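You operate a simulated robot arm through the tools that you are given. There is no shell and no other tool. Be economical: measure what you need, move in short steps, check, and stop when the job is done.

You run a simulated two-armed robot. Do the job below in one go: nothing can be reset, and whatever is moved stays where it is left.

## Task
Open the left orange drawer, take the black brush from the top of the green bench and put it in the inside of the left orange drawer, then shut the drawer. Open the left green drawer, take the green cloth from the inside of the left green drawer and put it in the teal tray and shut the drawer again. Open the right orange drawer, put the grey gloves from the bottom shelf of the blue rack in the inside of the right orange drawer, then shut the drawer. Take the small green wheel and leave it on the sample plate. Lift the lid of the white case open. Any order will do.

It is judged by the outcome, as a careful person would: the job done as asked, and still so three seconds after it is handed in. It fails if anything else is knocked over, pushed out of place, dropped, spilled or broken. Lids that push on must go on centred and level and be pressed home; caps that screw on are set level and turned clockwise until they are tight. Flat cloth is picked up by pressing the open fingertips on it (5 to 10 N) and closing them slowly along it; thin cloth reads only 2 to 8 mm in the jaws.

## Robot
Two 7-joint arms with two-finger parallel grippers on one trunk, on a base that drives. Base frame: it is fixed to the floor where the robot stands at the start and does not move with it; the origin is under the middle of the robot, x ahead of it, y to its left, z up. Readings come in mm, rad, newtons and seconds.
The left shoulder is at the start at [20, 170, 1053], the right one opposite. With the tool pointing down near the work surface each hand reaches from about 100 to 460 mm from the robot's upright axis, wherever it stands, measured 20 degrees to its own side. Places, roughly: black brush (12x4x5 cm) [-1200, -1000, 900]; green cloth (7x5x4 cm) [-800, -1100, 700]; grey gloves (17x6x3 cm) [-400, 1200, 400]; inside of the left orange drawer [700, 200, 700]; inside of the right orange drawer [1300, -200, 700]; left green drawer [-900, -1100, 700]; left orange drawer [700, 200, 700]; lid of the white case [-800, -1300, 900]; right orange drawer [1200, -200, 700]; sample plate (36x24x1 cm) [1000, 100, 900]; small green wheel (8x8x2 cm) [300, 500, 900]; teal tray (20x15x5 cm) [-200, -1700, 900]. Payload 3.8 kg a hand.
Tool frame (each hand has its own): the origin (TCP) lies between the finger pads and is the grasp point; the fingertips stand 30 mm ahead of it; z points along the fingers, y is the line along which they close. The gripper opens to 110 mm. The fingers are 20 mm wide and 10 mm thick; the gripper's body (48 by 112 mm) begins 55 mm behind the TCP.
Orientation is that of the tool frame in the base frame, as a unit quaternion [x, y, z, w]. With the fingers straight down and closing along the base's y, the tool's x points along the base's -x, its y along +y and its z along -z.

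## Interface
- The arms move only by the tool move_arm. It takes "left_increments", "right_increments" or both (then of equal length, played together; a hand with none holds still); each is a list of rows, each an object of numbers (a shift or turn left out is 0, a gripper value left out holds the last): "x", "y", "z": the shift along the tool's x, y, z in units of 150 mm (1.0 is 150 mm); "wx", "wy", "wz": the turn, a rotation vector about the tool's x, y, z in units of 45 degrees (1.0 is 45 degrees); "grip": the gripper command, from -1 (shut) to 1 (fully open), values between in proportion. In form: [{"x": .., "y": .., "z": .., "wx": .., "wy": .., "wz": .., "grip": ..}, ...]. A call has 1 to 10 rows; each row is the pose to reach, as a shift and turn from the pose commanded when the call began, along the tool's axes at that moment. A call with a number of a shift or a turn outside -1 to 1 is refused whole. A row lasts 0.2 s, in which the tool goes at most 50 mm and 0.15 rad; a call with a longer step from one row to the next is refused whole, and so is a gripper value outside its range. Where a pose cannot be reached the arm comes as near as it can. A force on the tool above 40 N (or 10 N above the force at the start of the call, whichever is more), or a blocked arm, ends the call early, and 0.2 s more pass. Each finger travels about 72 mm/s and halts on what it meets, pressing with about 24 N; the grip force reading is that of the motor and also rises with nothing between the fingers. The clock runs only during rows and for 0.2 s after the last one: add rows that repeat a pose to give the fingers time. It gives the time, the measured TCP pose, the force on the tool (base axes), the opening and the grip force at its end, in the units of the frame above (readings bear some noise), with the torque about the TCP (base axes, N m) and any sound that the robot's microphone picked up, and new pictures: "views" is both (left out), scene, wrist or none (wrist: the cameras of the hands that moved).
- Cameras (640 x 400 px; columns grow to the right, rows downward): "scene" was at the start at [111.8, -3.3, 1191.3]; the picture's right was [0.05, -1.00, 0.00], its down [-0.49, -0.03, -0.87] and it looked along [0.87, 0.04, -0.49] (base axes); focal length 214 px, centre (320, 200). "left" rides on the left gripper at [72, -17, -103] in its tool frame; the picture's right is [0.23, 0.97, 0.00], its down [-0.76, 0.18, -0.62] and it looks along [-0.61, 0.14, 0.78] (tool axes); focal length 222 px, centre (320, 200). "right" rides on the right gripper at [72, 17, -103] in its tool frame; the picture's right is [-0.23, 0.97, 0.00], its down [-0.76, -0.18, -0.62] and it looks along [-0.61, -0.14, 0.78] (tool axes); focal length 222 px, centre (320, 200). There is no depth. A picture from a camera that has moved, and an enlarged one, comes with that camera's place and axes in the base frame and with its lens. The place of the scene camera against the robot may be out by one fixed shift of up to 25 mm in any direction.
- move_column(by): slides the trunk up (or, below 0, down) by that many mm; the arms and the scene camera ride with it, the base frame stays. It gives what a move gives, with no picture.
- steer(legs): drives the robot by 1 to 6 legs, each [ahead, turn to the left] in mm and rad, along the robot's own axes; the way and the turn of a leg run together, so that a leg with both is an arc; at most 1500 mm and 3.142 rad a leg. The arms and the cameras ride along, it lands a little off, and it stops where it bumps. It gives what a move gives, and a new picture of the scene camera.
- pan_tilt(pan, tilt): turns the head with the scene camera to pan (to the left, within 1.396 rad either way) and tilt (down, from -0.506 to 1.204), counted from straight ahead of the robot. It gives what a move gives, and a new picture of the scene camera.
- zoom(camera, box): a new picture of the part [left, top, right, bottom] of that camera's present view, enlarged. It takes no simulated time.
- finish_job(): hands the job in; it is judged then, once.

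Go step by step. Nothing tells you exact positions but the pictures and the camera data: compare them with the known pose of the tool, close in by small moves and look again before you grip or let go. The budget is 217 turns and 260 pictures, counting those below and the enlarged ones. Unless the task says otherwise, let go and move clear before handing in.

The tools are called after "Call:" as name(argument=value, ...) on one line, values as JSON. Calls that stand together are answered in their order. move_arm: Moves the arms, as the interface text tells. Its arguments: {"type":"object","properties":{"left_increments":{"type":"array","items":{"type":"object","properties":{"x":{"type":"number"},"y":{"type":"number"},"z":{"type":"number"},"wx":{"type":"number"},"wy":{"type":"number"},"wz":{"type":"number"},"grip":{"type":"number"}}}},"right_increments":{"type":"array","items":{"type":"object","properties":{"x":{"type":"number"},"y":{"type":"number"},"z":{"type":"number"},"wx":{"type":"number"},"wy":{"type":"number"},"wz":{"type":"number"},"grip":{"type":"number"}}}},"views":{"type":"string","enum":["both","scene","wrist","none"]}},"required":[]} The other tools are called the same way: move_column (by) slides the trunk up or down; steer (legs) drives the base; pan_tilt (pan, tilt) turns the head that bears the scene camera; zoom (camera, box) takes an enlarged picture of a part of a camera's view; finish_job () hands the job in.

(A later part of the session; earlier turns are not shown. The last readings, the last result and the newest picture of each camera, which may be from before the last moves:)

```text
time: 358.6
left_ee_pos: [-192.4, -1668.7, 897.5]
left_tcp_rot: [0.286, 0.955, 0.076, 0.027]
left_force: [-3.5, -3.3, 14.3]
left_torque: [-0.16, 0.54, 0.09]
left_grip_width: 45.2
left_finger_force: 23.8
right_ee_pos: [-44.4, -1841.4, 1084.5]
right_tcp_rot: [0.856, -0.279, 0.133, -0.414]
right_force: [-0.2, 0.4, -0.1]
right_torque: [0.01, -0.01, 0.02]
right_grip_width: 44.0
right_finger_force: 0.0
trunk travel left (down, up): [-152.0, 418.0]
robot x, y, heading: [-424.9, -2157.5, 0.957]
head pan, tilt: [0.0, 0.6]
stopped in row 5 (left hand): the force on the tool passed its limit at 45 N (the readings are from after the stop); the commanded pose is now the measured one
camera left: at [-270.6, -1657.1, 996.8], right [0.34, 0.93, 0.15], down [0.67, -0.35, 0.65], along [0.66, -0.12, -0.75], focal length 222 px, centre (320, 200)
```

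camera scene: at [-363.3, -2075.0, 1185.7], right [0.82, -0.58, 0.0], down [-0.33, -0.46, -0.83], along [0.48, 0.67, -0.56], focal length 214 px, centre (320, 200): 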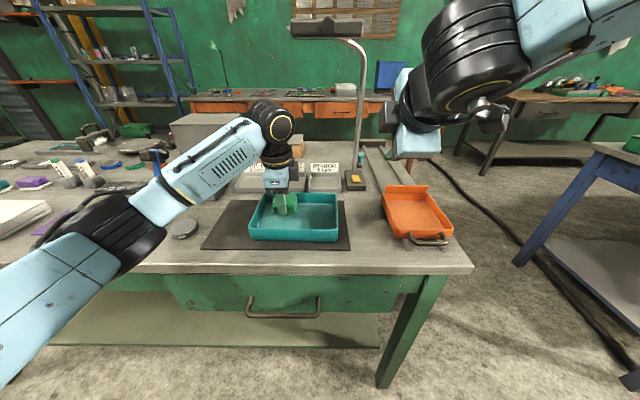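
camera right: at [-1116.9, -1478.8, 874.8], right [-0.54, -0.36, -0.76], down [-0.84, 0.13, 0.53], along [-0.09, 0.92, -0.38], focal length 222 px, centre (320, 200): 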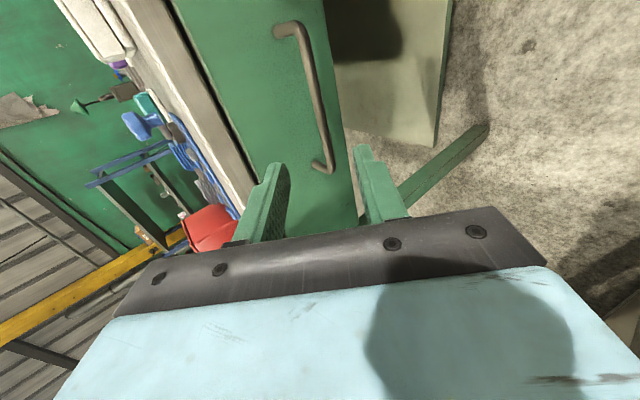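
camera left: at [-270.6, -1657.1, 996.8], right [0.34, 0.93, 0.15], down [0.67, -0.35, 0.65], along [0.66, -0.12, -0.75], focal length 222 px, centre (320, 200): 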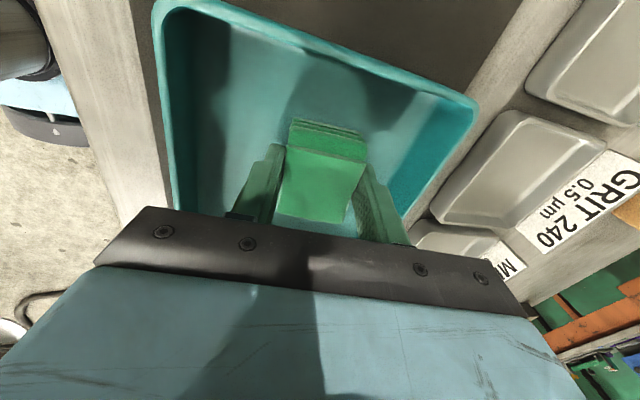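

The cloth rests on the tray floor, well inside. I open and rise.

Call:
move_arm(left_increments=[{"grip": 0.0}, {"grip": 0.2}, {"grip": 0.2}, {"grip": 0.2, "z": -0.2}, {"z": -0.45}, {"z": -0.7}, {"z": -0.7}], views="wrist")

```text
time: 360.2
left_ee_pos: [-202.8, -1683.0, 1000.1]
left_tcp_rot: [0.286, 0.955, 0.074, 0.025]
left_force: [-0.7, 0.0, -0.3]
left_torque: [-0.03, 0.0, 0.0]
left_grip_width: 66.0
left_finger_force: 0.1
right_ee_pos: [-43.5, -1841.5, 1085.0]
right_tcp_rot: [0.857, -0.278, 0.133, -0.413]
right_force: [-0.5, 0.0, 0.3]
right_torque: [0.01, 0.0, 0.01]
right_grip_width: 44.1
right_finger_force: 0.1
trunk travel left (down, up): [-152.0, 418.0]
robot x, y, heading: [-426.5, -2155.5, 0.954]
head pan, tilt: [0.0, 0.6]
camera left: at [-280.6, -1670.3, 1098.7], right [0.34, 0.93, 0.15], down [0.68, -0.35, 0.65], along [0.65, -0.12, -0.75], focal length 222 px, centre (320, 200)
```

left: 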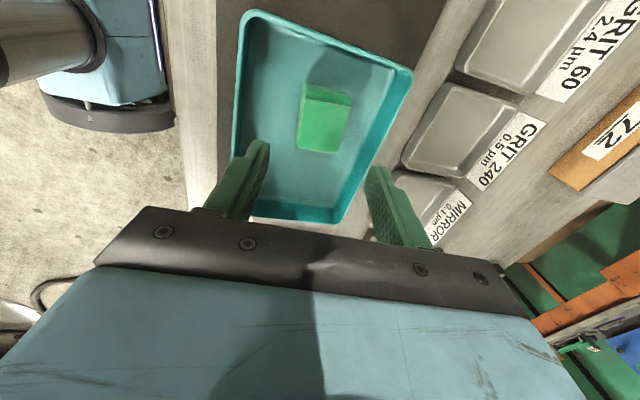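

The green cloth lies in the teal tray. Next is the white case: I back off, drive along to it and look.

Call:
steer(legs=[[-260, 0], [0, 1.571], [790, 0], [0, -1.571], [160, 0]])

Call:
pan_tilt(pan=0.05, tilt=0.8)

```text
time: 374.6
left_ee_pos: [-915.1, -1303.9, 998.0]
left_tcp_rot: [0.286, 0.955, 0.074, 0.025]
left_force: [1.1, 1.3, -0.7]
left_torque: [-0.01, -0.01, 0.0]
left_grip_width: 66.2
left_finger_force: 0.1
right_ee_pos: [-757.4, -1462.3, 1083.3]
right_tcp_rot: [0.856, -0.28, 0.133, -0.413]
right_force: [-0.2, -0.8, -0.5]
right_torque: [0.01, -0.02, 0.03]
right_grip_width: 44.0
right_finger_force: 0.0
trunk travel left (down, up): [-152.0, 418.0]
robot x, y, heading: [-1138.7, -1778.2, 0.953]
head pan, tilt: [0.0, 0.6]
camera scene: at [-1075.4, -1696.6, 1185.6], right [0.82, -0.58, 0.0], down [-0.33, -0.46, -0.82], along [0.48, 0.67, -0.57], focal length 214 px, centre (320, 200)
```

scene: 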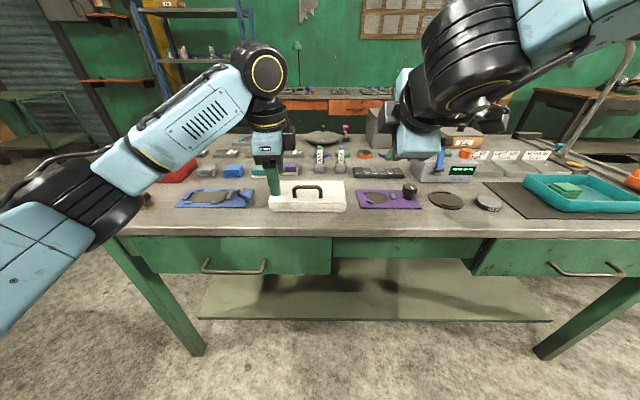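

```text
time: 375.4
left_ee_pos: [-915.5, -1303.7, 999.3]
left_tcp_rot: [0.286, 0.955, 0.075, 0.026]
left_force: [0.6, -0.3, 0.1]
left_torque: [0.01, 0.02, -0.05]
left_grip_width: 66.1
left_finger_force: 0.1
right_ee_pos: [-755.0, -1464.0, 1084.5]
right_tcp_rot: [0.856, -0.28, 0.134, -0.413]
right_force: [1.1, -0.3, 0.0]
right_torque: [0.0, -0.01, 0.0]
right_grip_width: 44.1
right_finger_force: 0.1
trunk travel left (down, up): [-152.0, 418.0]
robot x, y, heading: [-1139.4, -1779.1, 0.953]
head pan, tilt: [0.051, 0.799]
camera scene: at [-1083.7, -1701.3, 1168.9], right [0.84, -0.54, 0.0], down [-0.39, -0.6, -0.7], along [0.37, 0.59, -0.72], focal length 214 px, centre (320, 200)
```

scene: 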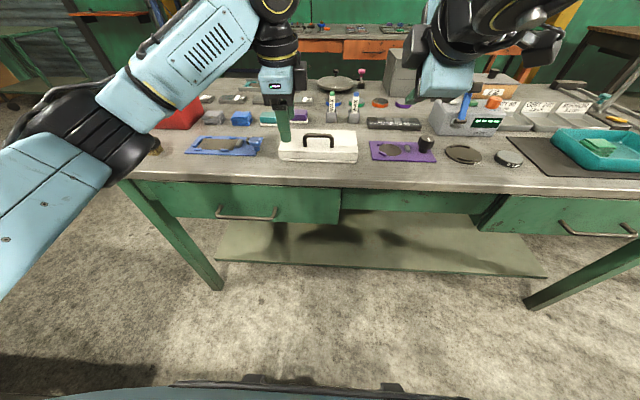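

Call:
zoom(camera="scene", box=[250, 100, 390, 190])

Call:
zoom(camera="left", box=[0, 0, 640, 400])

```text
4.44 times, centred on (320, 145) of scene
camera zoom: at [-1083.7, -1701.3, 1168.9], right [0.84, -0.54, 0.0], down [-0.39, -0.6, -0.7], along [0.37, 0.59, -0.72], focal length 953 px, centre (320, 444)
```

zoom: 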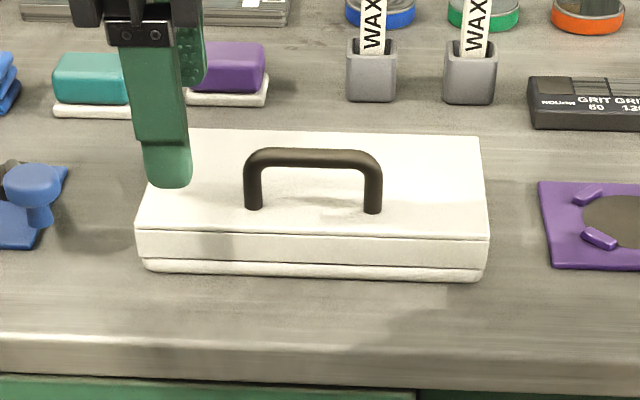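

```text
1.00 times, centred on (320, 200) of left (not enlarged: the box is as wide or as high as the picture)
camera zoom: at [-992.7, -1292.6, 1098.6], right [0.34, 0.93, 0.15], down [0.68, -0.35, 0.65], along [0.66, -0.12, -0.75], focal length 222 px, centre (320, 200)
```

zoom: 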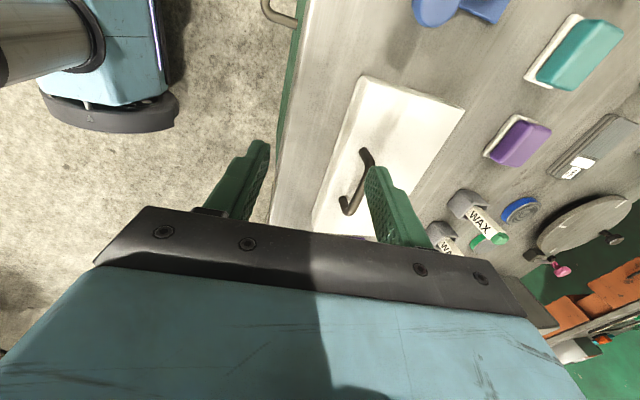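

The case lid has a bow handle near its front, centred about e=58, n=-1521, with the hinge at the back. I straighten the left hand and move above the handle.

Call:
move_arm(left_increments=[{"x": -0.15, "y": 0.15, "wx": 0.1, "grip": 0.0}, {"x": -0.3, "y": 0.3, "wx": 0.2, "grip": 0.0}, {"x": -0.34, "y": 0.45, "wx": 0.2, "grip": 0.0}, {"x": -0.34, "y": 0.48, "z": 0.1, "wx": 0.2, "grip": 0.0}, {"x": -0.34, "y": 0.48, "z": 0.2, "wx": 0.2, "grip": 0.0}, {"x": -0.34, "y": 0.48, "z": 0.2, "wx": 0.2, "grip": 0.0}], views="both")

```text
time: 376.8
left_ee_pos: [-832.1, -1270.0, 981.2]
left_tcp_rot: [0.287, 0.958, 0.0, 0.003]
left_force: [-0.6, 0.0, 0.5]
left_torque: [0.01, -0.01, 0.02]
left_grip_width: 54.9
left_finger_force: 0.0
right_ee_pos: [-756.4, -1463.4, 1084.1]
right_tcp_rot: [0.857, -0.279, 0.134, -0.413]
right_force: [0.3, 0.2, -0.5]
right_torque: [0.01, 0.02, -0.01]
right_grip_width: 44.1
right_finger_force: 0.0
trunk travel left (down, up): [-152.0, 418.0]
robot x, y, heading: [-1136.3, -1779.3, 0.955]
head pan, tilt: [0.051, 0.799]
camera scene: at [-1083.8, -1701.3, 1168.8], right [0.84, -0.54, 0.0], down [-0.39, -0.6, -0.7], along [0.37, 0.59, -0.72], focal length 214 px, centre (320, 200)
camera left: at [-899.8, -1244.5, 1084.1], right [0.35, 0.94, 0.0], down [0.73, -0.27, 0.63], along [0.59, -0.22, -0.78], focal length 222 px, centre (320, 200)
```

scene: 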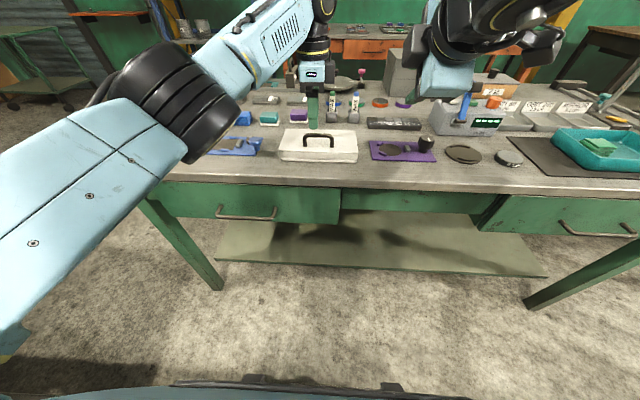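
left: 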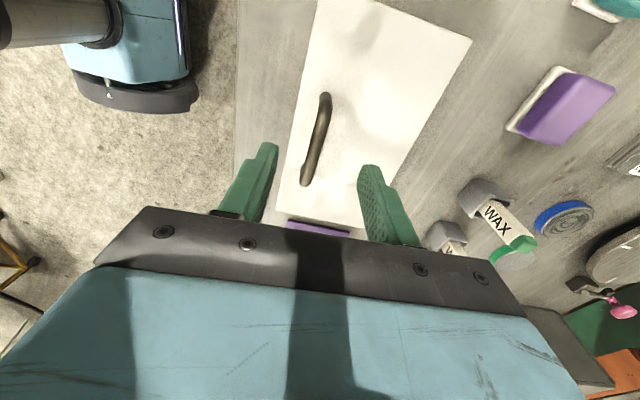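

The jaws are right over the bar. I descend 45 mm and look.

Call:
move_arm(left_increments=[{"z": 0.15}, {"z": 0.28}, {"z": 0.33}, {"z": 0.36}], views="both")

```text
time: 377.8
left_ee_pos: [-830.9, -1270.6, 927.5]
left_tcp_rot: [0.287, 0.958, -0.001, 0.003]
left_force: [0.0, -0.2, 0.0]
left_torque: [-0.02, 0.01, 0.01]
left_grip_width: 54.6
left_finger_force: 0.0
right_ee_pos: [-755.3, -1463.1, 1085.0]
right_tcp_rot: [0.856, -0.28, 0.133, -0.413]
right_force: [-0.5, 0.3, 0.6]
right_torque: [0.0, -0.04, 0.01]
right_grip_width: 43.9
right_finger_force: 0.1
trunk travel left (down, up): [-152.0, 418.0]
robot x, y, heading: [-1140.2, -1779.6, 0.948]
head pan, tilt: [0.051, 0.799]
camera scene: at [-1083.7, -1701.3, 1168.8], right [0.84, -0.54, 0.0], down [-0.39, -0.6, -0.7], along [0.37, 0.59, -0.72], focal length 214 px, centre (320, 200)
camera left: at [-899.5, -1244.6, 1030.3], right [0.35, 0.94, 0.0], down [0.73, -0.27, 0.63], along [0.59, -0.22, -0.78], focal length 222 px, centre (320, 200)
```

scene: 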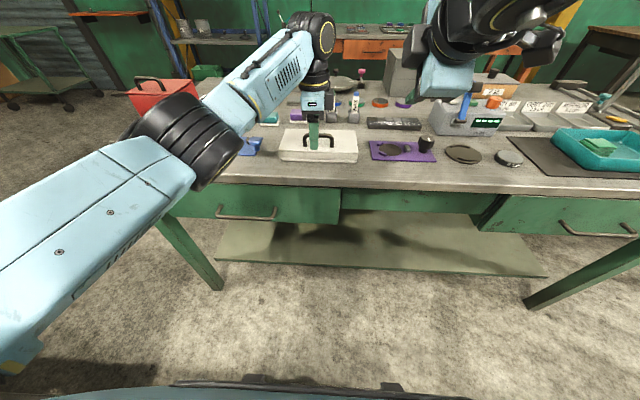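
left: 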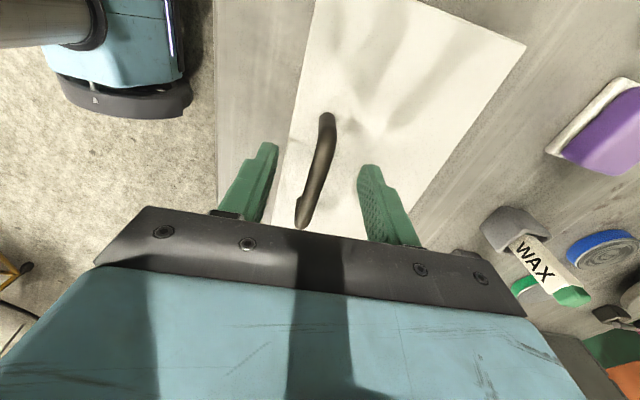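

The bar sits about 35 mm below the TCP. I descend further with the force guard.

Call:
move_arm(left_increments=[{"z": 0.08, "x": -0.05}, {"z": 0.14, "x": -0.05}, {"z": 0.17, "x": -0.05}, {"z": 0.2, "x": -0.05}, {"z": 0.22, "x": -0.05}], views="wrist")

```text
time: 378.5
left_ee_pos: [-823.5, -1273.7, 916.3]
left_tcp_rot: [0.287, 0.958, 0.008, 0.007]
left_force: [-6.2, -3.6, 12.2]
left_torque: [0.26, 0.09, 0.05]
left_grip_width: 53.4
left_finger_force: 0.0
right_ee_pos: [-758.1, -1464.4, 1085.7]
right_tcp_rot: [0.856, -0.279, 0.133, -0.415]
right_force: [0.3, 0.5, 0.0]
right_torque: [0.0, 0.0, -0.01]
right_grip_width: 43.9
right_finger_force: 0.1
trunk travel left (down, up): [-152.0, 418.0]
robot x, y, heading: [-1140.8, -1775.3, 0.951]
head pan, tilt: [0.051, 0.799]
stopped in row 3 (left hand): the force on the tool passed its limit at 45 N (the readings are from after the stop); the commanded pose is now the measured one
camera left: at [-894.2, -1249.3, 1018.0], right [0.35, 0.94, 0.02], down [0.72, -0.28, 0.63], along [0.6, -0.21, -0.77], focal length 222 px, centre (320, 200)
```

left: 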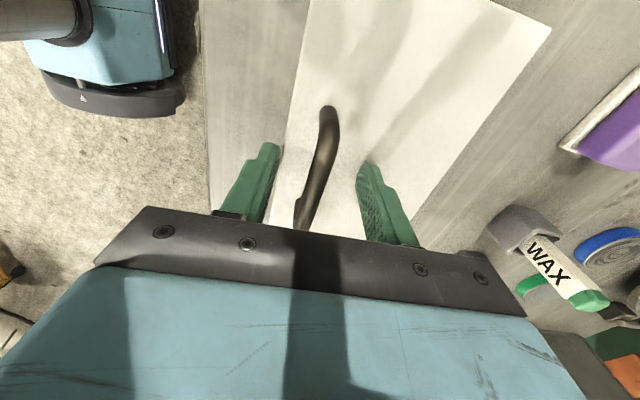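

The tips touch the lid top (z≈886). I raise 3 mm and close on the bar.

Call:
move_arm(left_increments=[{"z": -0.02, "grip": -0.4}, {"z": -0.02, "grip": -0.8}, {"z": -0.02, "grip": -1}, {"z": -0.02, "grip": -1}, {"z": -0.02, "grip": -1}], views="wrist")

```text
time: 379.3
left_ee_pos: [-828.6, -1278.9, 916.9]
left_tcp_rot: [0.292, 0.956, -0.004, 0.002]
left_force: [-24.4, -26.2, 11.0]
left_torque: [-0.29, 0.9, -0.72]
left_grip_width: 34.8
left_finger_force: 24.8
right_ee_pos: [-760.1, -1466.5, 1087.3]
right_tcp_rot: [0.856, -0.279, 0.133, -0.415]
right_force: [-0.6, 0.1, 1.5]
right_torque: [0.03, 0.0, 0.01]
right_grip_width: 44.0
right_finger_force: 0.1
trunk travel left (down, up): [-152.0, 418.0]
robot x, y, heading: [-1142.7, -1783.1, 0.956]
head pan, tilt: [0.051, 0.799]
stopped in row 4 (left hand): the force on the tool passed its limit at 45 N (the readings are from after the stop); the commanded pose is now the measured one
camera left: at [-896.4, -1253.6, 1020.3], right [0.35, 0.94, -0.01], down [0.73, -0.27, 0.63], along [0.58, -0.23, -0.78], focal length 222 px, centre (320, 200)
```

left: 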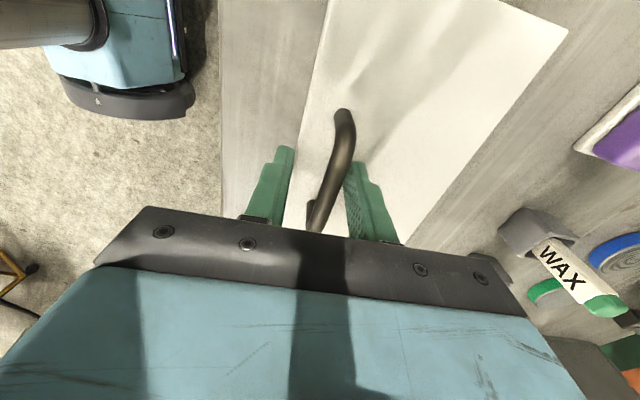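

The far finger met the bar first; the bar is about 13 mm ahead of centre. I open slightly, shift forward and close again.

Call:
move_arm(left_increments=[{"grip": -0.2}, {"grip": -0.2, "y": 0.04}, {"grip": -0.2, "y": 0.085}, {"grip": -0.6, "y": 0.085}, {"grip": -0.9, "y": 0.085}, {"grip": -1, "y": 0.085}, {"grip": -1, "y": 0.085}], views="wrist")

```text
time: 380.7
left_ee_pos: [-824.2, -1275.3, 920.6]
left_tcp_rot: [0.293, 0.956, -0.009, -0.001]
left_force: [-31.3, -31.9, 19.4]
left_torque: [-0.24, 0.49, -0.35]
left_grip_width: 11.3
left_finger_force: 24.6
right_ee_pos: [-762.1, -1468.2, 1088.6]
right_tcp_rot: [0.855, -0.278, 0.134, -0.416]
right_force: [-0.2, -0.5, -0.3]
right_torque: [-0.03, 0.0, 0.0]
right_grip_width: 43.7
right_finger_force: 0.1
trunk travel left (down, up): [-152.0, 418.0]
robot x, y, heading: [-1142.3, -1779.4, 0.956]
head pan, tilt: [0.051, 0.799]
stopped in row 6 (left hand): the force on the tool passed its limit at 48 N (the readings are from after the stop); the commanded pose is now the measured one
camera left: at [-890.5, -1248.1, 1023.0], right [0.36, 0.93, -0.02], down [0.73, -0.27, 0.62], along [0.58, -0.24, -0.78], focal length 222 px, centre (320, 200)
```

left: 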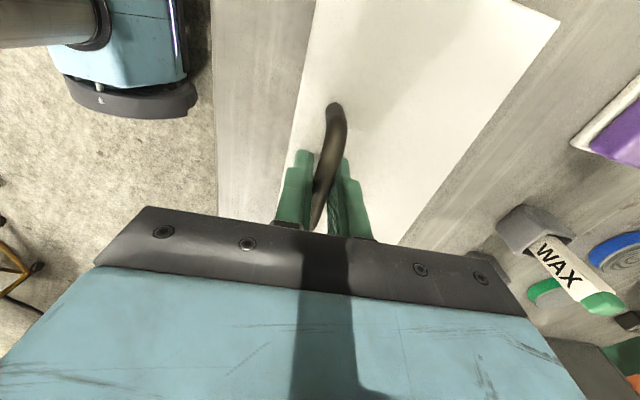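

Gripped at 11 mm, with some sideways load. I relax it before lifting.

Call:
move_arm(left_increments=[{"y": -0.03, "grip": -1}, {"y": -0.03}, {"y": -0.03}], views="none")

```text
time: 381.5
left_ee_pos: [-823.6, -1275.6, 917.8]
left_tcp_rot: [0.293, 0.956, -0.006, 0.001]
left_force: [-20.5, -24.1, 18.5]
left_torque: [0.02, -0.13, -0.95]
left_grip_width: 11.1
left_finger_force: 44.6
right_ee_pos: [-760.2, -1467.7, 1087.2]
right_tcp_rot: [0.855, -0.279, 0.134, -0.416]
right_force: [0.1, 1.1, 0.6]
right_torque: [-0.03, -0.01, 0.01]
right_grip_width: 44.0
right_finger_force: 0.1
trunk travel left (down, up): [-152.0, 418.0]
robot x, y, heading: [-1141.9, -1779.5, 0.955]
head pan, tilt: [0.051, 0.799]
```

I relax a bit more and begin lifting the lid along its arc about the rear hinge.

Call:
move_arm(left_increments=[{"y": -0.06}, {"y": 0.0, "z": -0.09}, {"y": 0.07, "z": -0.18}, {"y": 0.16, "z": -0.25}, {"y": 0.24, "z": -0.29}, {"y": 0.32, "z": -0.315}], views="both")

```text
time: 382.7
left_ee_pos: [-817.2, -1264.4, 940.6]
left_tcp_rot: [0.296, 0.955, -0.006, 0.007]
left_force: [20.5, 7.4, -17.7]
left_torque: [-0.01, -0.36, -1.13]
left_grip_width: 10.9
left_finger_force: 45.2
left hand out of reach, approached as far as the arm can: row 3, 4, 5
right_ee_pos: [-754.3, -1462.1, 1084.3]
right_tcp_rot: [0.857, -0.28, 0.132, -0.412]
right_force: [-0.4, 0.2, -0.8]
right_torque: [0.0, -0.04, 0.01]
right_grip_width: 44.0
right_finger_force: 0.0
trunk travel left (down, up): [-152.0, 418.0]
robot x, y, heading: [-1140.0, -1780.5, 0.949]
head pan, tilt: [0.051, 0.799]
stopped in row 5 (left hand): the force on the tool passed its limit at 56 N (the readings are from after the stop); the commanded pose is now the measured one
camera scene: at [-1081.1, -1700.0, 1168.5], right [0.84, -0.54, 0.0], down [-0.39, -0.6, -0.7], along [0.37, 0.59, -0.72], focal length 214 px, centre (320, 200)
camera left: at [-886.0, -1236.1, 1043.3], right [0.36, 0.93, -0.01], down [0.72, -0.28, 0.64], along [0.59, -0.24, -0.77], focal length 222 px, centre (320, 200)
```

scene: 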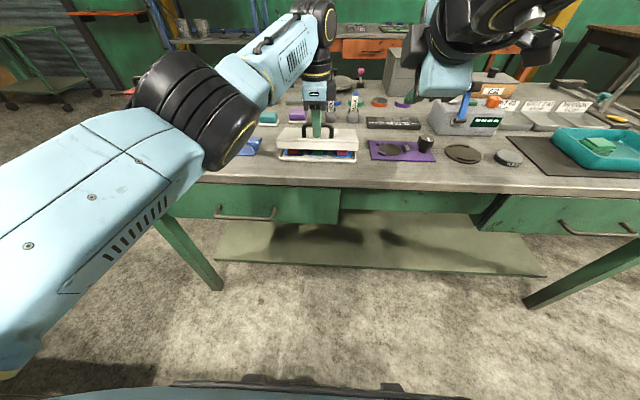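
left: 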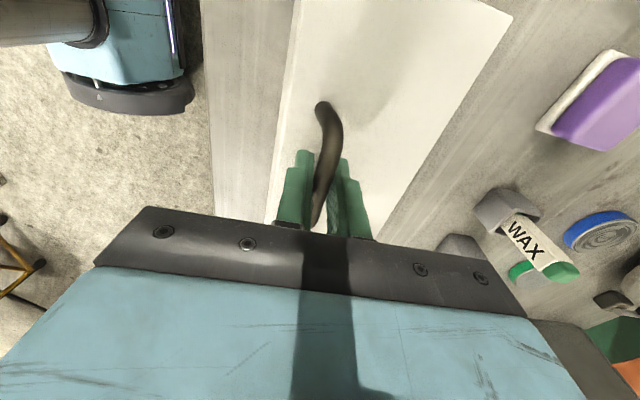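

The lid is rising, but the arm is at its far reach. I let the trunk lift and the base drive supply the rest of the arc in small steps.

Call:
move_column(by=14)

Call:
steer(legs=[[20, 0]])

Call:
move_column(by=10)

Call:
steer(legs=[[23, 0]])

```text
time: 383.0
left_ee_pos: [-815.9, -1262.9, 942.2]
left_tcp_rot: [0.296, 0.955, -0.006, 0.008]
left_force: [12.4, 9.7, -15.6]
left_torque: [0.27, 0.2, -1.03]
left_grip_width: 10.8
left_finger_force: 44.9
right_ee_pos: [-753.3, -1460.7, 1087.3]
right_tcp_rot: [0.856, -0.281, 0.132, -0.413]
right_force: [-1.0, -0.5, -0.1]
right_torque: [0.0, 0.0, -0.01]
right_grip_width: 43.8
right_finger_force: 0.1
trunk travel left (down, up): [-156.0, 414.0]
robot x, y, heading: [-1136.1, -1782.0, 0.95]
head pan, tilt: [0.051, 0.799]
stopped: the force on the tool passed its limit at 47 N (the readings are from after the stop); the commanded pose is now the measured one
```

```text
time: 384.3
left_ee_pos: [-807.9, -1251.1, 953.2]
left_tcp_rot: [0.299, 0.954, -0.003, 0.009]
left_force: [-9.0, -6.7, 8.1]
left_torque: [-0.28, 0.08, -0.5]
left_grip_width: 10.4
left_finger_force: 45.1
right_ee_pos: [-746.8, -1448.8, 1089.4]
right_tcp_rot: [0.857, -0.278, 0.132, -0.414]
right_force: [-1.6, 0.0, -0.5]
right_torque: [0.0, 0.03, -0.01]
right_grip_width: 44.2
right_finger_force: 0.1
trunk travel left (down, up): [-156.0, 414.0]
robot x, y, heading: [-1124.2, -1757.6, 0.954]
head pan, tilt: [0.051, 0.799]
stopped in leg 1: the force on the tool passed its limit at 41 N (the readings are from after the stop); the commanded pose is now the measured one
camera scene: at [-1073.4, -1687.2, 1172.9], right [0.84, -0.54, 0.0], down [-0.39, -0.6, -0.7], along [0.38, 0.59, -0.72], focal length 214 px, centre (320, 200)
```

scene: 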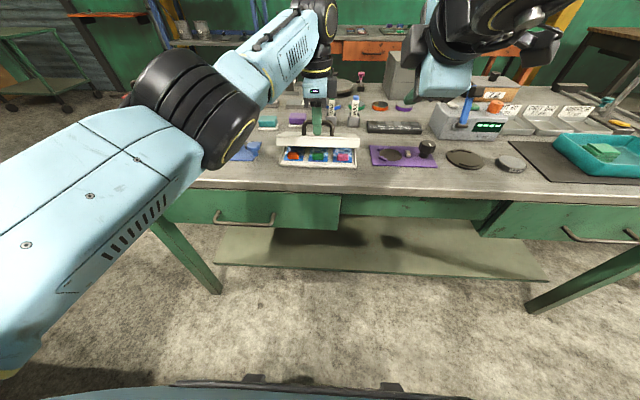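

```text
time: 384.9
left_ee_pos: [-806.1, -1248.0, 956.3]
left_tcp_rot: [0.297, 0.955, -0.005, 0.009]
left_force: [6.7, 5.4, -20.2]
left_torque: [-0.24, -0.02, -0.6]
left_grip_width: 10.9
left_finger_force: 45.2
right_ee_pos: [-742.7, -1444.3, 1096.9]
right_tcp_rot: [0.857, -0.279, 0.133, -0.412]
right_force: [0.0, 1.1, 0.2]
right_torque: [0.0, 0.0, -0.03]
right_grip_width: 44.0
right_finger_force: 0.0
trunk travel left (down, up): [-166.0, 404.0]
robot x, y, heading: [-1127.0, -1761.2, 0.951]
head pan, tilt: [0.051, 0.799]
```

```text
time: 385.7
left_ee_pos: [-796.0, -1233.6, 966.4]
left_tcp_rot: [0.299, 0.954, 0.001, 0.012]
left_force: [-9.7, -4.7, 27.7]
left_torque: [0.26, -0.13, -0.43]
left_grip_width: 10.5
left_finger_force: 44.9
right_ee_pos: [-733.7, -1431.3, 1101.4]
right_tcp_rot: [0.856, -0.279, 0.133, -0.414]
right_force: [0.6, 0.4, 0.0]
right_torque: [0.02, -0.03, 0.01]
right_grip_width: 43.8
right_finger_force: 0.0
trunk travel left (down, up): [-166.0, 404.0]
robot x, y, heading: [-1115.8, -1746.3, 0.953]
head pan, tilt: [0.051, 0.799]
camera scene: at [-1060.8, -1669.6, 1183.4], right [0.84, -0.54, 0.0], down [-0.38, -0.6, -0.7], along [0.38, 0.59, -0.71], focal length 214 px, centre (320, 200)
```

scene: 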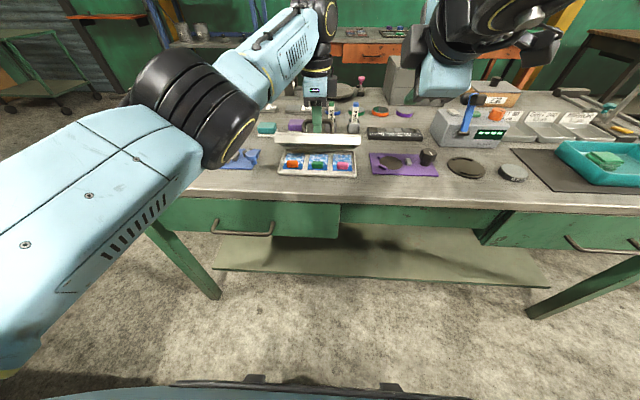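

The lid is at about 40°. I continue with the drive along the arc.

Call:
steer(legs=[[26, 0]])

Call:
move_column(by=4)

Call:
steer(legs=[[25, 0]])

Call:
move_column(by=-6)

```text
time: 386.7
left_ee_pos: [-778.0, -1209.2, 973.5]
left_tcp_rot: [0.299, 0.954, 0.005, 0.013]
left_force: [-0.3, -0.1, 1.5]
left_torque: [-0.12, -0.03, -0.06]
left_grip_width: 10.3
left_finger_force: 45.2
right_ee_pos: [-716.9, -1407.6, 1097.2]
right_tcp_rot: [0.857, -0.28, 0.131, -0.413]
right_force: [0.3, 0.1, 0.0]
right_torque: [-0.01, -0.03, 0.01]
right_grip_width: 43.9
right_finger_force: 0.0
trunk travel left (down, up): [-166.0, 404.0]
robot x, y, heading: [-1099.1, -1724.4, 0.955]
head pan, tilt: [0.051, 0.799]
stopped in leg 1: the force on the tool passed its limit at 44 N (the readings are from after the stop); the commanded pose is now the measured one
camera scene: at [-1043.9, -1646.0, 1182.7], right [0.84, -0.54, 0.0], down [-0.39, -0.6, -0.7], along [0.38, 0.59, -0.72], focal length 214 px, centre (320, 200)
```

scene: 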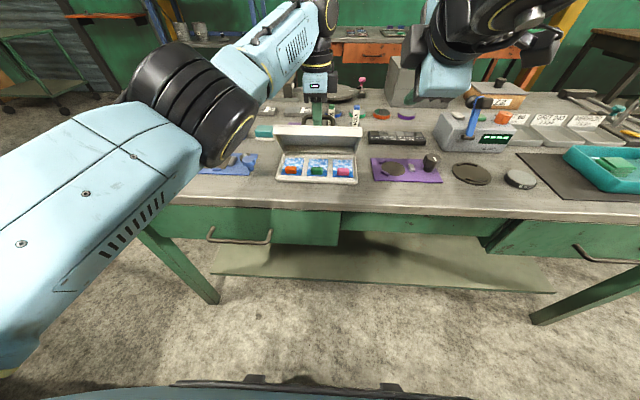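

```text
time: 387.2
left_ee_pos: [-777.1, -1209.3, 974.0]
left_tcp_rot: [0.299, 0.954, 0.003, 0.013]
left_force: [1.7, -1.0, -18.2]
left_torque: [-0.29, -0.19, -0.06]
left_grip_width: 10.3
left_finger_force: 44.6
right_ee_pos: [-716.9, -1406.1, 1102.4]
right_tcp_rot: [0.857, -0.279, 0.132, -0.413]
right_force: [0.0, 0.9, -0.9]
right_torque: [-0.01, 0.01, -0.01]
right_grip_width: 44.1
right_finger_force: 0.1
trunk travel left (down, up): [-170.0, 400.0]
robot x, y, heading: [-1101.1, -1722.8, 0.952]
head pan, tilt: [0.051, 0.799]
```

```text
time: 388.0
left_ee_pos: [-761.6, -1188.5, 975.9]
left_tcp_rot: [0.3, 0.954, 0.003, 0.013]
left_force: [-0.6, -3.4, -20.8]
left_torque: [0.23, 0.42, 0.03]
left_grip_width: 10.3
left_finger_force: 45.3
right_ee_pos: [-701.6, -1384.3, 1101.7]
right_tcp_rot: [0.857, -0.279, 0.131, -0.413]
right_force: [0.9, 0.5, 0.6]
right_torque: [-0.01, 0.0, 0.02]
right_grip_width: 44.1
right_finger_force: 0.0
trunk travel left (down, up): [-170.0, 400.0]
robot x, y, heading: [-1089.8, -1702.9, 0.957]
head pan, tilt: [0.051, 0.799]
camera scene: at [-1028.1, -1624.1, 1186.6], right [0.84, -0.54, 0.0], down [-0.39, -0.61, -0.7], along [0.37, 0.59, -0.72], focal length 214 px, centre (320, 200)
```

scene: 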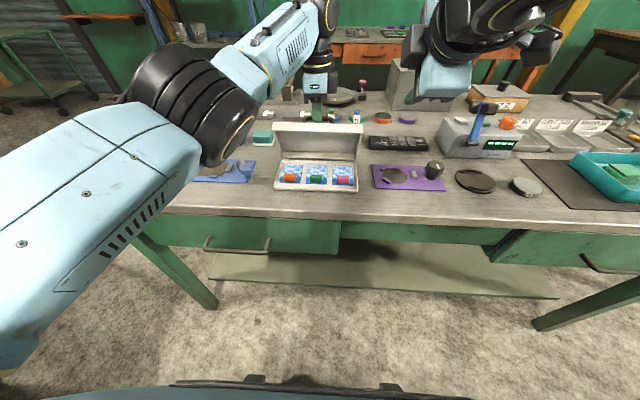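

```text
time: 388.6
left_ee_pos: [-763.4, -1190.7, 975.8]
left_tcp_rot: [0.3, 0.954, 0.008, 0.014]
left_force: [-0.2, 3.3, 27.5]
left_torque: [0.25, 0.29, 0.08]
left_grip_width: 10.5
left_finger_force: 44.5
right_ee_pos: [-703.3, -1387.3, 1097.8]
right_tcp_rot: [0.856, -0.28, 0.131, -0.415]
right_force: [0.4, 0.0, 0.8]
right_torque: [0.02, 0.0, -0.03]
right_grip_width: 43.9
right_finger_force: 0.0
trunk travel left (down, up): [-164.0, 406.0]
robot x, y, heading: [-1083.9, -1697.9, 0.953]
head pan, tilt: [0.051, 0.799]
```

The lid is about 75° open. I carry on past vertical.

Call:
steer(legs=[[22, 0]])

Call:
move_column(by=-8)

Call:
steer(legs=[[18, 0]])

Call:
move_column(by=-7)

```text
time: 389.4
left_ee_pos: [-750.3, -1171.7, 967.9]
left_tcp_rot: [0.299, 0.954, 0.003, 0.012]
left_force: [0.7, -0.3, 5.6]
left_torque: [-0.15, 0.04, 0.11]
left_grip_width: 10.4
left_finger_force: 44.8
right_ee_pos: [-689.5, -1368.8, 1095.7]
right_tcp_rot: [0.856, -0.28, 0.131, -0.414]
right_force: [0.4, 0.5, 0.3]
right_torque: [0.0, 0.0, 0.01]
right_grip_width: 44.1
right_finger_force: 0.0
trunk travel left (down, up): [-164.0, 406.0]
robot x, y, heading: [-1073.9, -1688.1, 0.954]
head pan, tilt: [0.051, 0.799]
camera scene: at [-1016.0, -1607.3, 1180.7], right [0.84, -0.54, 0.0], down [-0.39, -0.6, -0.7], along [0.37, 0.59, -0.72], focal length 214 px, centre (320, 200)
```

scene: 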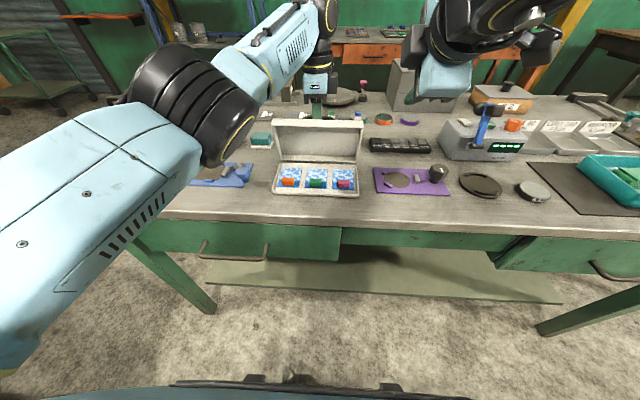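

```text
time: 390.1
left_ee_pos: [-750.5, -1171.6, 968.7]
left_tcp_rot: [0.3, 0.954, 0.009, 0.015]
left_force: [-0.3, 1.0, 3.7]
left_torque: [0.01, 0.29, 0.13]
left_grip_width: 10.5
left_finger_force: 45.2
right_ee_pos: [-688.8, -1367.8, 1087.7]
right_tcp_rot: [0.857, -0.28, 0.132, -0.413]
right_force: [-0.1, 1.2, -0.2]
right_torque: [0.0, 0.02, -0.02]
right_grip_width: 44.0
right_finger_force: 0.0
trunk travel left (down, up): [-156.0, 414.0]
robot x, y, heading: [-1074.0, -1685.2, 0.948]
head pan, tilt: [0.051, 0.799]
stopped: the force on the tool passed its limit at 41 N (the readings are from after the stop); the commanded pose is now the measured one
```

```text
time: 390.8
left_ee_pos: [-739.2, -1156.2, 961.0]
left_tcp_rot: [0.3, 0.954, 0.004, 0.013]
left_force: [-7.6, -14.3, -32.6]
left_torque: [0.21, 0.44, 0.1]
left_grip_width: 10.5
left_finger_force: 45.5
right_ee_pos: [-678.9, -1354.2, 1087.7]
right_tcp_rot: [0.856, -0.28, 0.132, -0.413]
right_force: [0.9, 0.2, -0.1]
right_torque: [0.05, -0.02, 0.0]
right_grip_width: 43.9
right_finger_force: 0.1
trunk travel left (down, up): [-156.0, 414.0]
robot x, y, heading: [-1062.4, -1670.8, 0.958]
head pan, tilt: [0.051, 0.799]
camera scene: at [-1004.9, -1591.8, 1172.7], right [0.84, -0.54, 0.0], down [-0.39, -0.61, -0.7], along [0.37, 0.59, -0.72], focal length 214 px, centre (320, 200)
```

scene: 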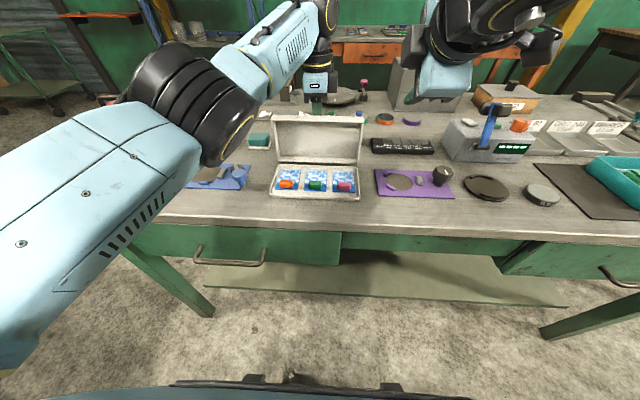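

```text
time: 391.4
left_ee_pos: [-738.6, -1155.6, 962.8]
left_tcp_rot: [0.3, 0.954, 0.012, 0.016]
left_force: [11.6, 14.2, 32.1]
left_torque: [0.56, 0.51, 0.21]
left_grip_width: 10.6
left_finger_force: 45.4
right_ee_pos: [-680.0, -1355.1, 1081.8]
right_tcp_rot: [0.856, -0.279, 0.132, -0.414]
right_force: [-0.3, 0.1, -1.2]
right_torque: [-0.04, 0.0, 0.0]
right_grip_width: 44.0
right_finger_force: 0.0
trunk travel left (down, up): [-149.0, 421.0]
robot x, y, heading: [-1059.9, -1669.2, 0.951]
head pan, tilt: [0.051, 0.799]
```

The lid is just past vertical. I push a little more, relax the load and then look closely before releasing.

Call:
steer(legs=[[12, 0]])

Call:
zoom(camera="left", box=[0, 0, 640, 400])

```text
time: 392.1
left_ee_pos: [-732.9, -1146.6, 955.8]
left_tcp_rot: [0.3, 0.954, 0.002, 0.013]
left_force: [2.1, 0.9, 3.9]
left_torque: [-0.09, 0.17, 0.13]
left_grip_width: 10.6
left_finger_force: 45.7
right_ee_pos: [-672.9, -1344.6, 1081.6]
right_tcp_rot: [0.857, -0.279, 0.131, -0.414]
right_force: [-0.9, 0.8, 0.4]
right_torque: [0.0, 0.03, -0.03]
right_grip_width: 43.8
right_finger_force: 0.1
trunk travel left (down, up): [-149.0, 421.0]
robot x, y, heading: [-1058.5, -1657.1, 0.956]
head pan, tilt: [0.051, 0.799]
camera scene: at [-998.7, -1583.0, 1165.9], right [0.84, -0.54, 0.0], down [-0.39, -0.6, -0.7], along [0.37, 0.59, -0.72], focal length 214 px, centre (320, 200)
```

scene: 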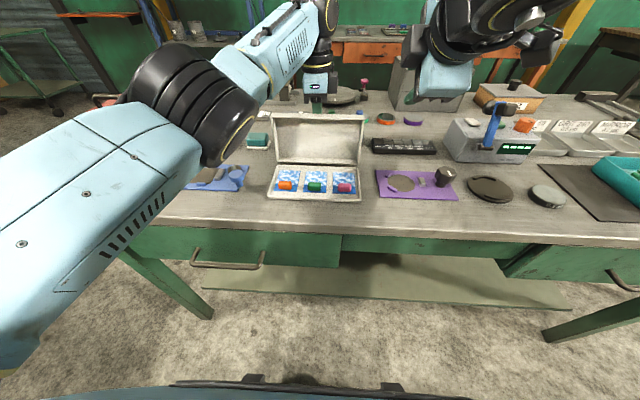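

```text
1.00 times, centred on (320, 200) of left (not enlarged: the box is as wide or as high as the picture)
camera zoom: at [-803.2, -1120.8, 1056.8], right [0.37, 0.93, 0.01], down [0.71, -0.29, 0.64], along [0.6, -0.23, -0.77], focal length 222 px, centre (320, 200)
```

zoom: 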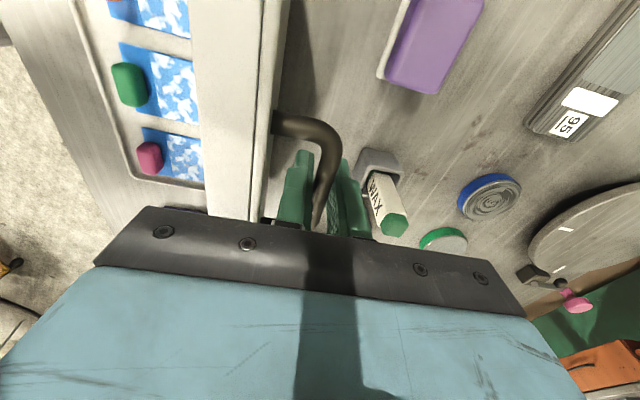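

The lid is past vertical, with the far finger close to the wax stick. I open only slightly and rise straight up.

Call:
move_arm(left_increments=[{"grip": -0.72}, {"grip": -0.66}, {"grip": -0.66}, {"grip": -0.66, "z": -0.1}, {"grip": -0.66, "z": -0.25}, {"grip": -0.66, "z": -0.45}, {"grip": -0.66, "z": -0.6}], views="both")

```text
time: 393.8
left_ee_pos: [-749.7, -1155.3, 1039.6]
left_tcp_rot: [0.299, 0.954, 0.002, 0.013]
left_force: [0.3, 0.8, 0.6]
left_torque: [-0.02, -0.04, -0.02]
left_grip_width: 18.6
left_finger_force: 0.1
left hand out of reach, approached as far as the arm can: row 5, 6, 7
right_ee_pos: [-672.2, -1342.6, 1080.6]
right_tcp_rot: [0.857, -0.279, 0.133, -0.413]
right_force: [0.5, 0.6, -0.3]
right_torque: [-0.06, -0.02, -0.02]
right_grip_width: 43.9
right_finger_force: 0.1
trunk travel left (down, up): [-149.0, 421.0]
robot x, y, heading: [-1053.2, -1659.4, 0.955]
head pan, tilt: [0.051, 0.799]
camera scene: at [-999.2, -1581.4, 1165.8], right [0.84, -0.54, 0.0], down [-0.39, -0.61, -0.7], along [0.37, 0.59, -0.72], focal length 214 px, centre (320, 200)
camera left: at [-819.7, -1128.2, 1140.7], right [0.37, 0.93, 0.01], down [0.71, -0.29, 0.64], along [0.6, -0.23, -0.77], focal length 222 px, centre (320, 200)
```

scene: 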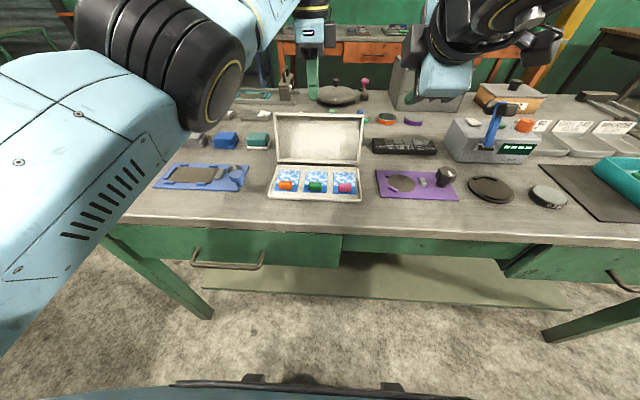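
left: 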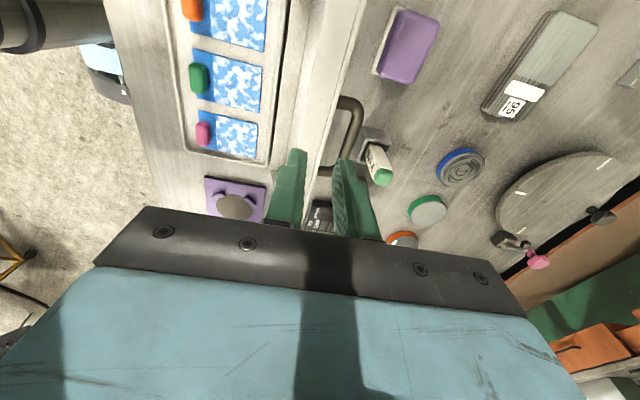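

The lid stands open by itself. I raise the trunk, draw the left hand back, and drive toward the brush at the bench's left end.

Call:
move_column(by=40)

Call:
steer(legs=[[-310, 0]])

Call:
move_arm(left_increments=[{"y": -0.25, "grip": 0.6}, {"y": -0.5, "grip": 0.6}, {"y": -0.75, "grip": 0.6}, {"y": -0.75, "grip": 0.6}], views="none")

Call:
steer(legs=[[0, 1.574], [447, 0], [0, -1.571], [180, 0]])

```text
time: 394.6
left_ee_pos: [-749.0, -1158.0, 1081.4]
left_tcp_rot: [0.3, 0.954, 0.003, 0.013]
left_force: [-0.5, -0.4, 0.1]
left_torque: [0.0, -0.01, -0.01]
left_grip_width: 18.8
left_finger_force: 0.1
right_ee_pos: [-672.5, -1345.0, 1122.4]
right_tcp_rot: [0.857, -0.28, 0.131, -0.413]
right_force: [0.5, 0.6, 0.1]
right_torque: [0.0, 0.04, 0.02]
right_grip_width: 44.0
right_finger_force: 0.1
trunk travel left (down, up): [-189.0, 381.0]
robot x, y, heading: [-1053.3, -1662.9, 0.954]
head pan, tilt: [0.051, 0.799]
```

```text
time: 396.7
left_ee_pos: [-929.4, -1410.2, 1080.4]
left_tcp_rot: [0.3, 0.954, 0.003, 0.013]
left_force: [-0.2, -1.6, 0.7]
left_torque: [0.02, -0.02, -0.03]
left_grip_width: 18.8
left_finger_force: 0.0
right_ee_pos: [-851.7, -1597.4, 1121.9]
right_tcp_rot: [0.856, -0.28, 0.132, -0.415]
right_force: [0.0, -0.1, 0.1]
right_torque: [0.02, 0.03, 0.03]
right_grip_width: 44.1
right_finger_force: 0.2
trunk travel left (down, up): [-189.0, 381.0]
robot x, y, heading: [-1235.2, -1913.2, 0.945]
head pan, tilt: [0.051, 0.799]
camera scene: at [-1179.1, -1836.1, 1206.1], right [0.84, -0.54, 0.0], down [-0.39, -0.6, -0.7], along [0.38, 0.59, -0.72], focal length 214 px, centre (320, 200)
```

scene: 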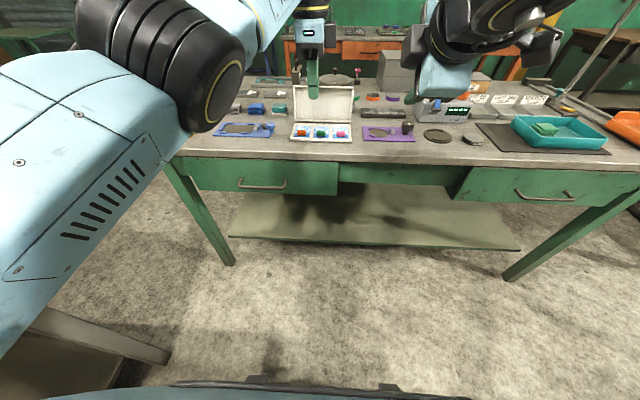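

```text
time: 397.7
left_ee_pos: [-928.0, -1408.8, 1080.9]
left_tcp_rot: [0.3, 0.954, 0.004, 0.013]
left_force: [-0.7, 0.7, 0.0]
left_torque: [-0.01, 0.0, -0.03]
left_grip_width: 88.0
left_finger_force: 0.1
left hand out of reach, approached as far as the arm can: row 1, 2, 3, 4
right_ee_pos: [-853.3, -1596.6, 1121.4]
right_tcp_rot: [0.856, -0.28, 0.132, -0.413]
right_force: [0.0, 0.0, 0.3]
right_torque: [0.02, -0.03, 0.01]
right_grip_width: 44.1
right_finger_force: 0.0
trunk travel left (down, up): [-189.0, 381.0]
robot x, y, heading: [-1236.3, -1912.7, 0.95]
head pan, tilt: [0.051, 0.799]
```

```text
time: 409.0
left_ee_pos: [-1140.3, -1015.5, 1078.7]
left_tcp_rot: [0.323, 0.946, 0.003, 0.012]
left_force: [-0.8, 0.8, 0.2]
left_torque: [-0.04, 0.01, 0.03]
left_grip_width: 88.1
left_finger_force: 0.0
right_ee_pos: [-1074.1, -1206.4, 1122.4]
right_tcp_rot: [0.85, -0.3, 0.141, -0.409]
right_force: [-0.1, 0.6, -0.6]
right_torque: [-0.01, 0.01, 0.0]
right_grip_width: 43.9
right_finger_force: 0.1
trunk travel left (down, up): [-189.0, 381.0]
robot x, y, heading: [-1473.4, -1502.5, 0.898]
head pan, tilt: [0.051, 0.799]
camera scene: at [-1411.6, -1428.0, 1206.0], right [0.81, -0.58, 0.0], down [-0.42, -0.58, -0.7], along [0.4, 0.57, -0.72], focal length 214 px, centre (320, 200)
```

scene: 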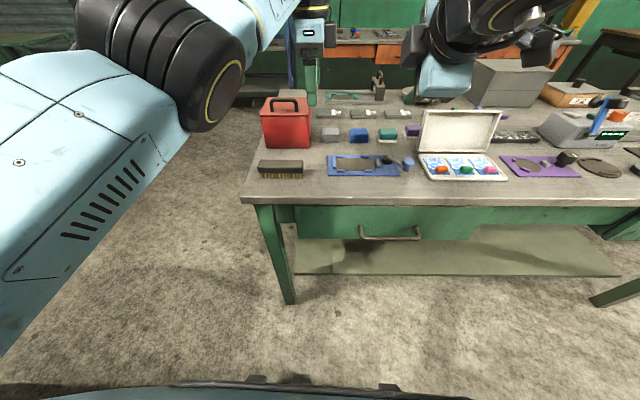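

The brush lies at the bench's front-left, about e=-430, n=-1545. I back up 150 mm, lower the trunk and bring the left hand lower and closer.

Call:
steer(legs=[[-150, 0.05]])

Call:
move_column(by=-40)

Call:
move_arm(left_increments=[{"z": 0.2}, {"z": 0.4, "y": -0.1}, {"z": 0.5, "y": -0.3}, {"z": 0.5, "y": -0.5}, {"z": 0.5, "y": -0.7}, {"z": 0.5, "y": -0.7}], views="wrist")

```text
time: 410.4
left_ee_pos: [-1256.3, -1119.5, 1080.2]
left_tcp_rot: [0.3, 0.954, 0.003, 0.014]
left_force: [0.1, -1.0, 0.5]
left_torque: [0.06, -0.04, 0.03]
left_grip_width: 88.0
left_finger_force: 0.0
right_ee_pos: [-1179.8, -1306.6, 1122.1]
right_tcp_rot: [0.856, -0.28, 0.132, -0.414]
right_force: [-0.7, -0.6, 0.8]
right_torque: [0.01, 0.0, 0.0]
right_grip_width: 44.2
right_finger_force: 0.1
trunk travel left (down, up): [-189.0, 381.0]
robot x, y, heading: [-1560.3, -1623.4, 0.95]
head pan, tilt: [0.051, 0.799]
camera scene: at [-1506.2, -1545.6, 1206.2], right [0.84, -0.54, 0.0], down [-0.39, -0.6, -0.7], along [0.38, 0.59, -0.72], focal length 214 px, centre (320, 200)
```

scene: 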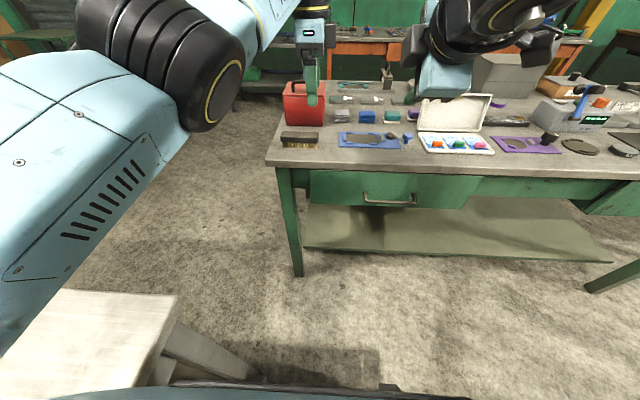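

```text
time: 411.2
left_ee_pos: [-1254.9, -1119.2, 1040.5]
left_tcp_rot: [0.299, 0.954, 0.004, 0.013]
left_force: [-0.4, -0.2, 0.0]
left_torque: [-0.01, 0.0, 0.03]
left_grip_width: 87.8
left_finger_force: 0.0
right_ee_pos: [-1178.8, -1305.9, 1081.5]
right_tcp_rot: [0.857, -0.279, 0.131, -0.413]
right_force: [-0.9, -0.4, -1.0]
right_torque: [0.01, 0.02, 0.03]
right_grip_width: 44.3
right_finger_force: 0.0
trunk travel left (down, up): [-149.0, 421.0]
robot x, y, heading: [-1562.7, -1620.9, 0.951]
head pan, tilt: [0.051, 0.799]
```

```text
time: 412.6
left_ee_pos: [-1315.3, -1206.2, 963.5]
left_tcp_rot: [0.3, 0.954, 0.003, 0.012]
left_force: [-0.5, -1.1, -0.6]
left_torque: [-0.02, 0.02, -0.04]
left_grip_width: 88.0
left_finger_force: 0.1
right_ee_pos: [-1177.5, -1306.2, 1080.9]
right_tcp_rot: [0.856, -0.28, 0.133, -0.414]
right_force: [-0.5, -0.6, 0.2]
right_torque: [-0.01, -0.03, -0.01]
right_grip_width: 43.9
right_finger_force: 0.2
trunk travel left (down, up): [-149.0, 421.0]
robot x, y, heading: [-1560.1, -1620.9, 0.948]
head pan, tilt: [0.051, 0.799]
camera left: at [-1384.4, -1178.3, 1064.5], right [0.37, 0.93, 0.01], down [0.71, -0.29, 0.64], along [0.6, -0.23, -0.77], focal length 222 px, centre (320, 200)
```

left: 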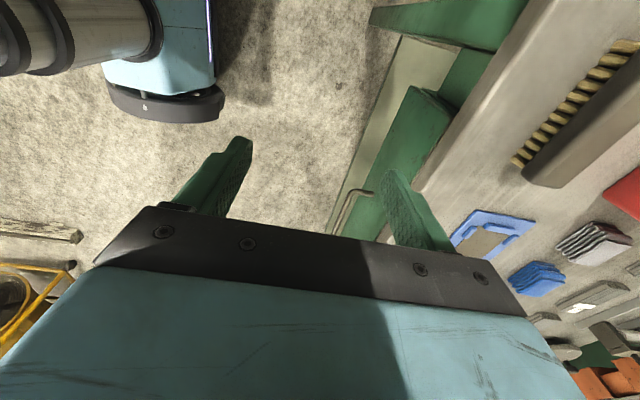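

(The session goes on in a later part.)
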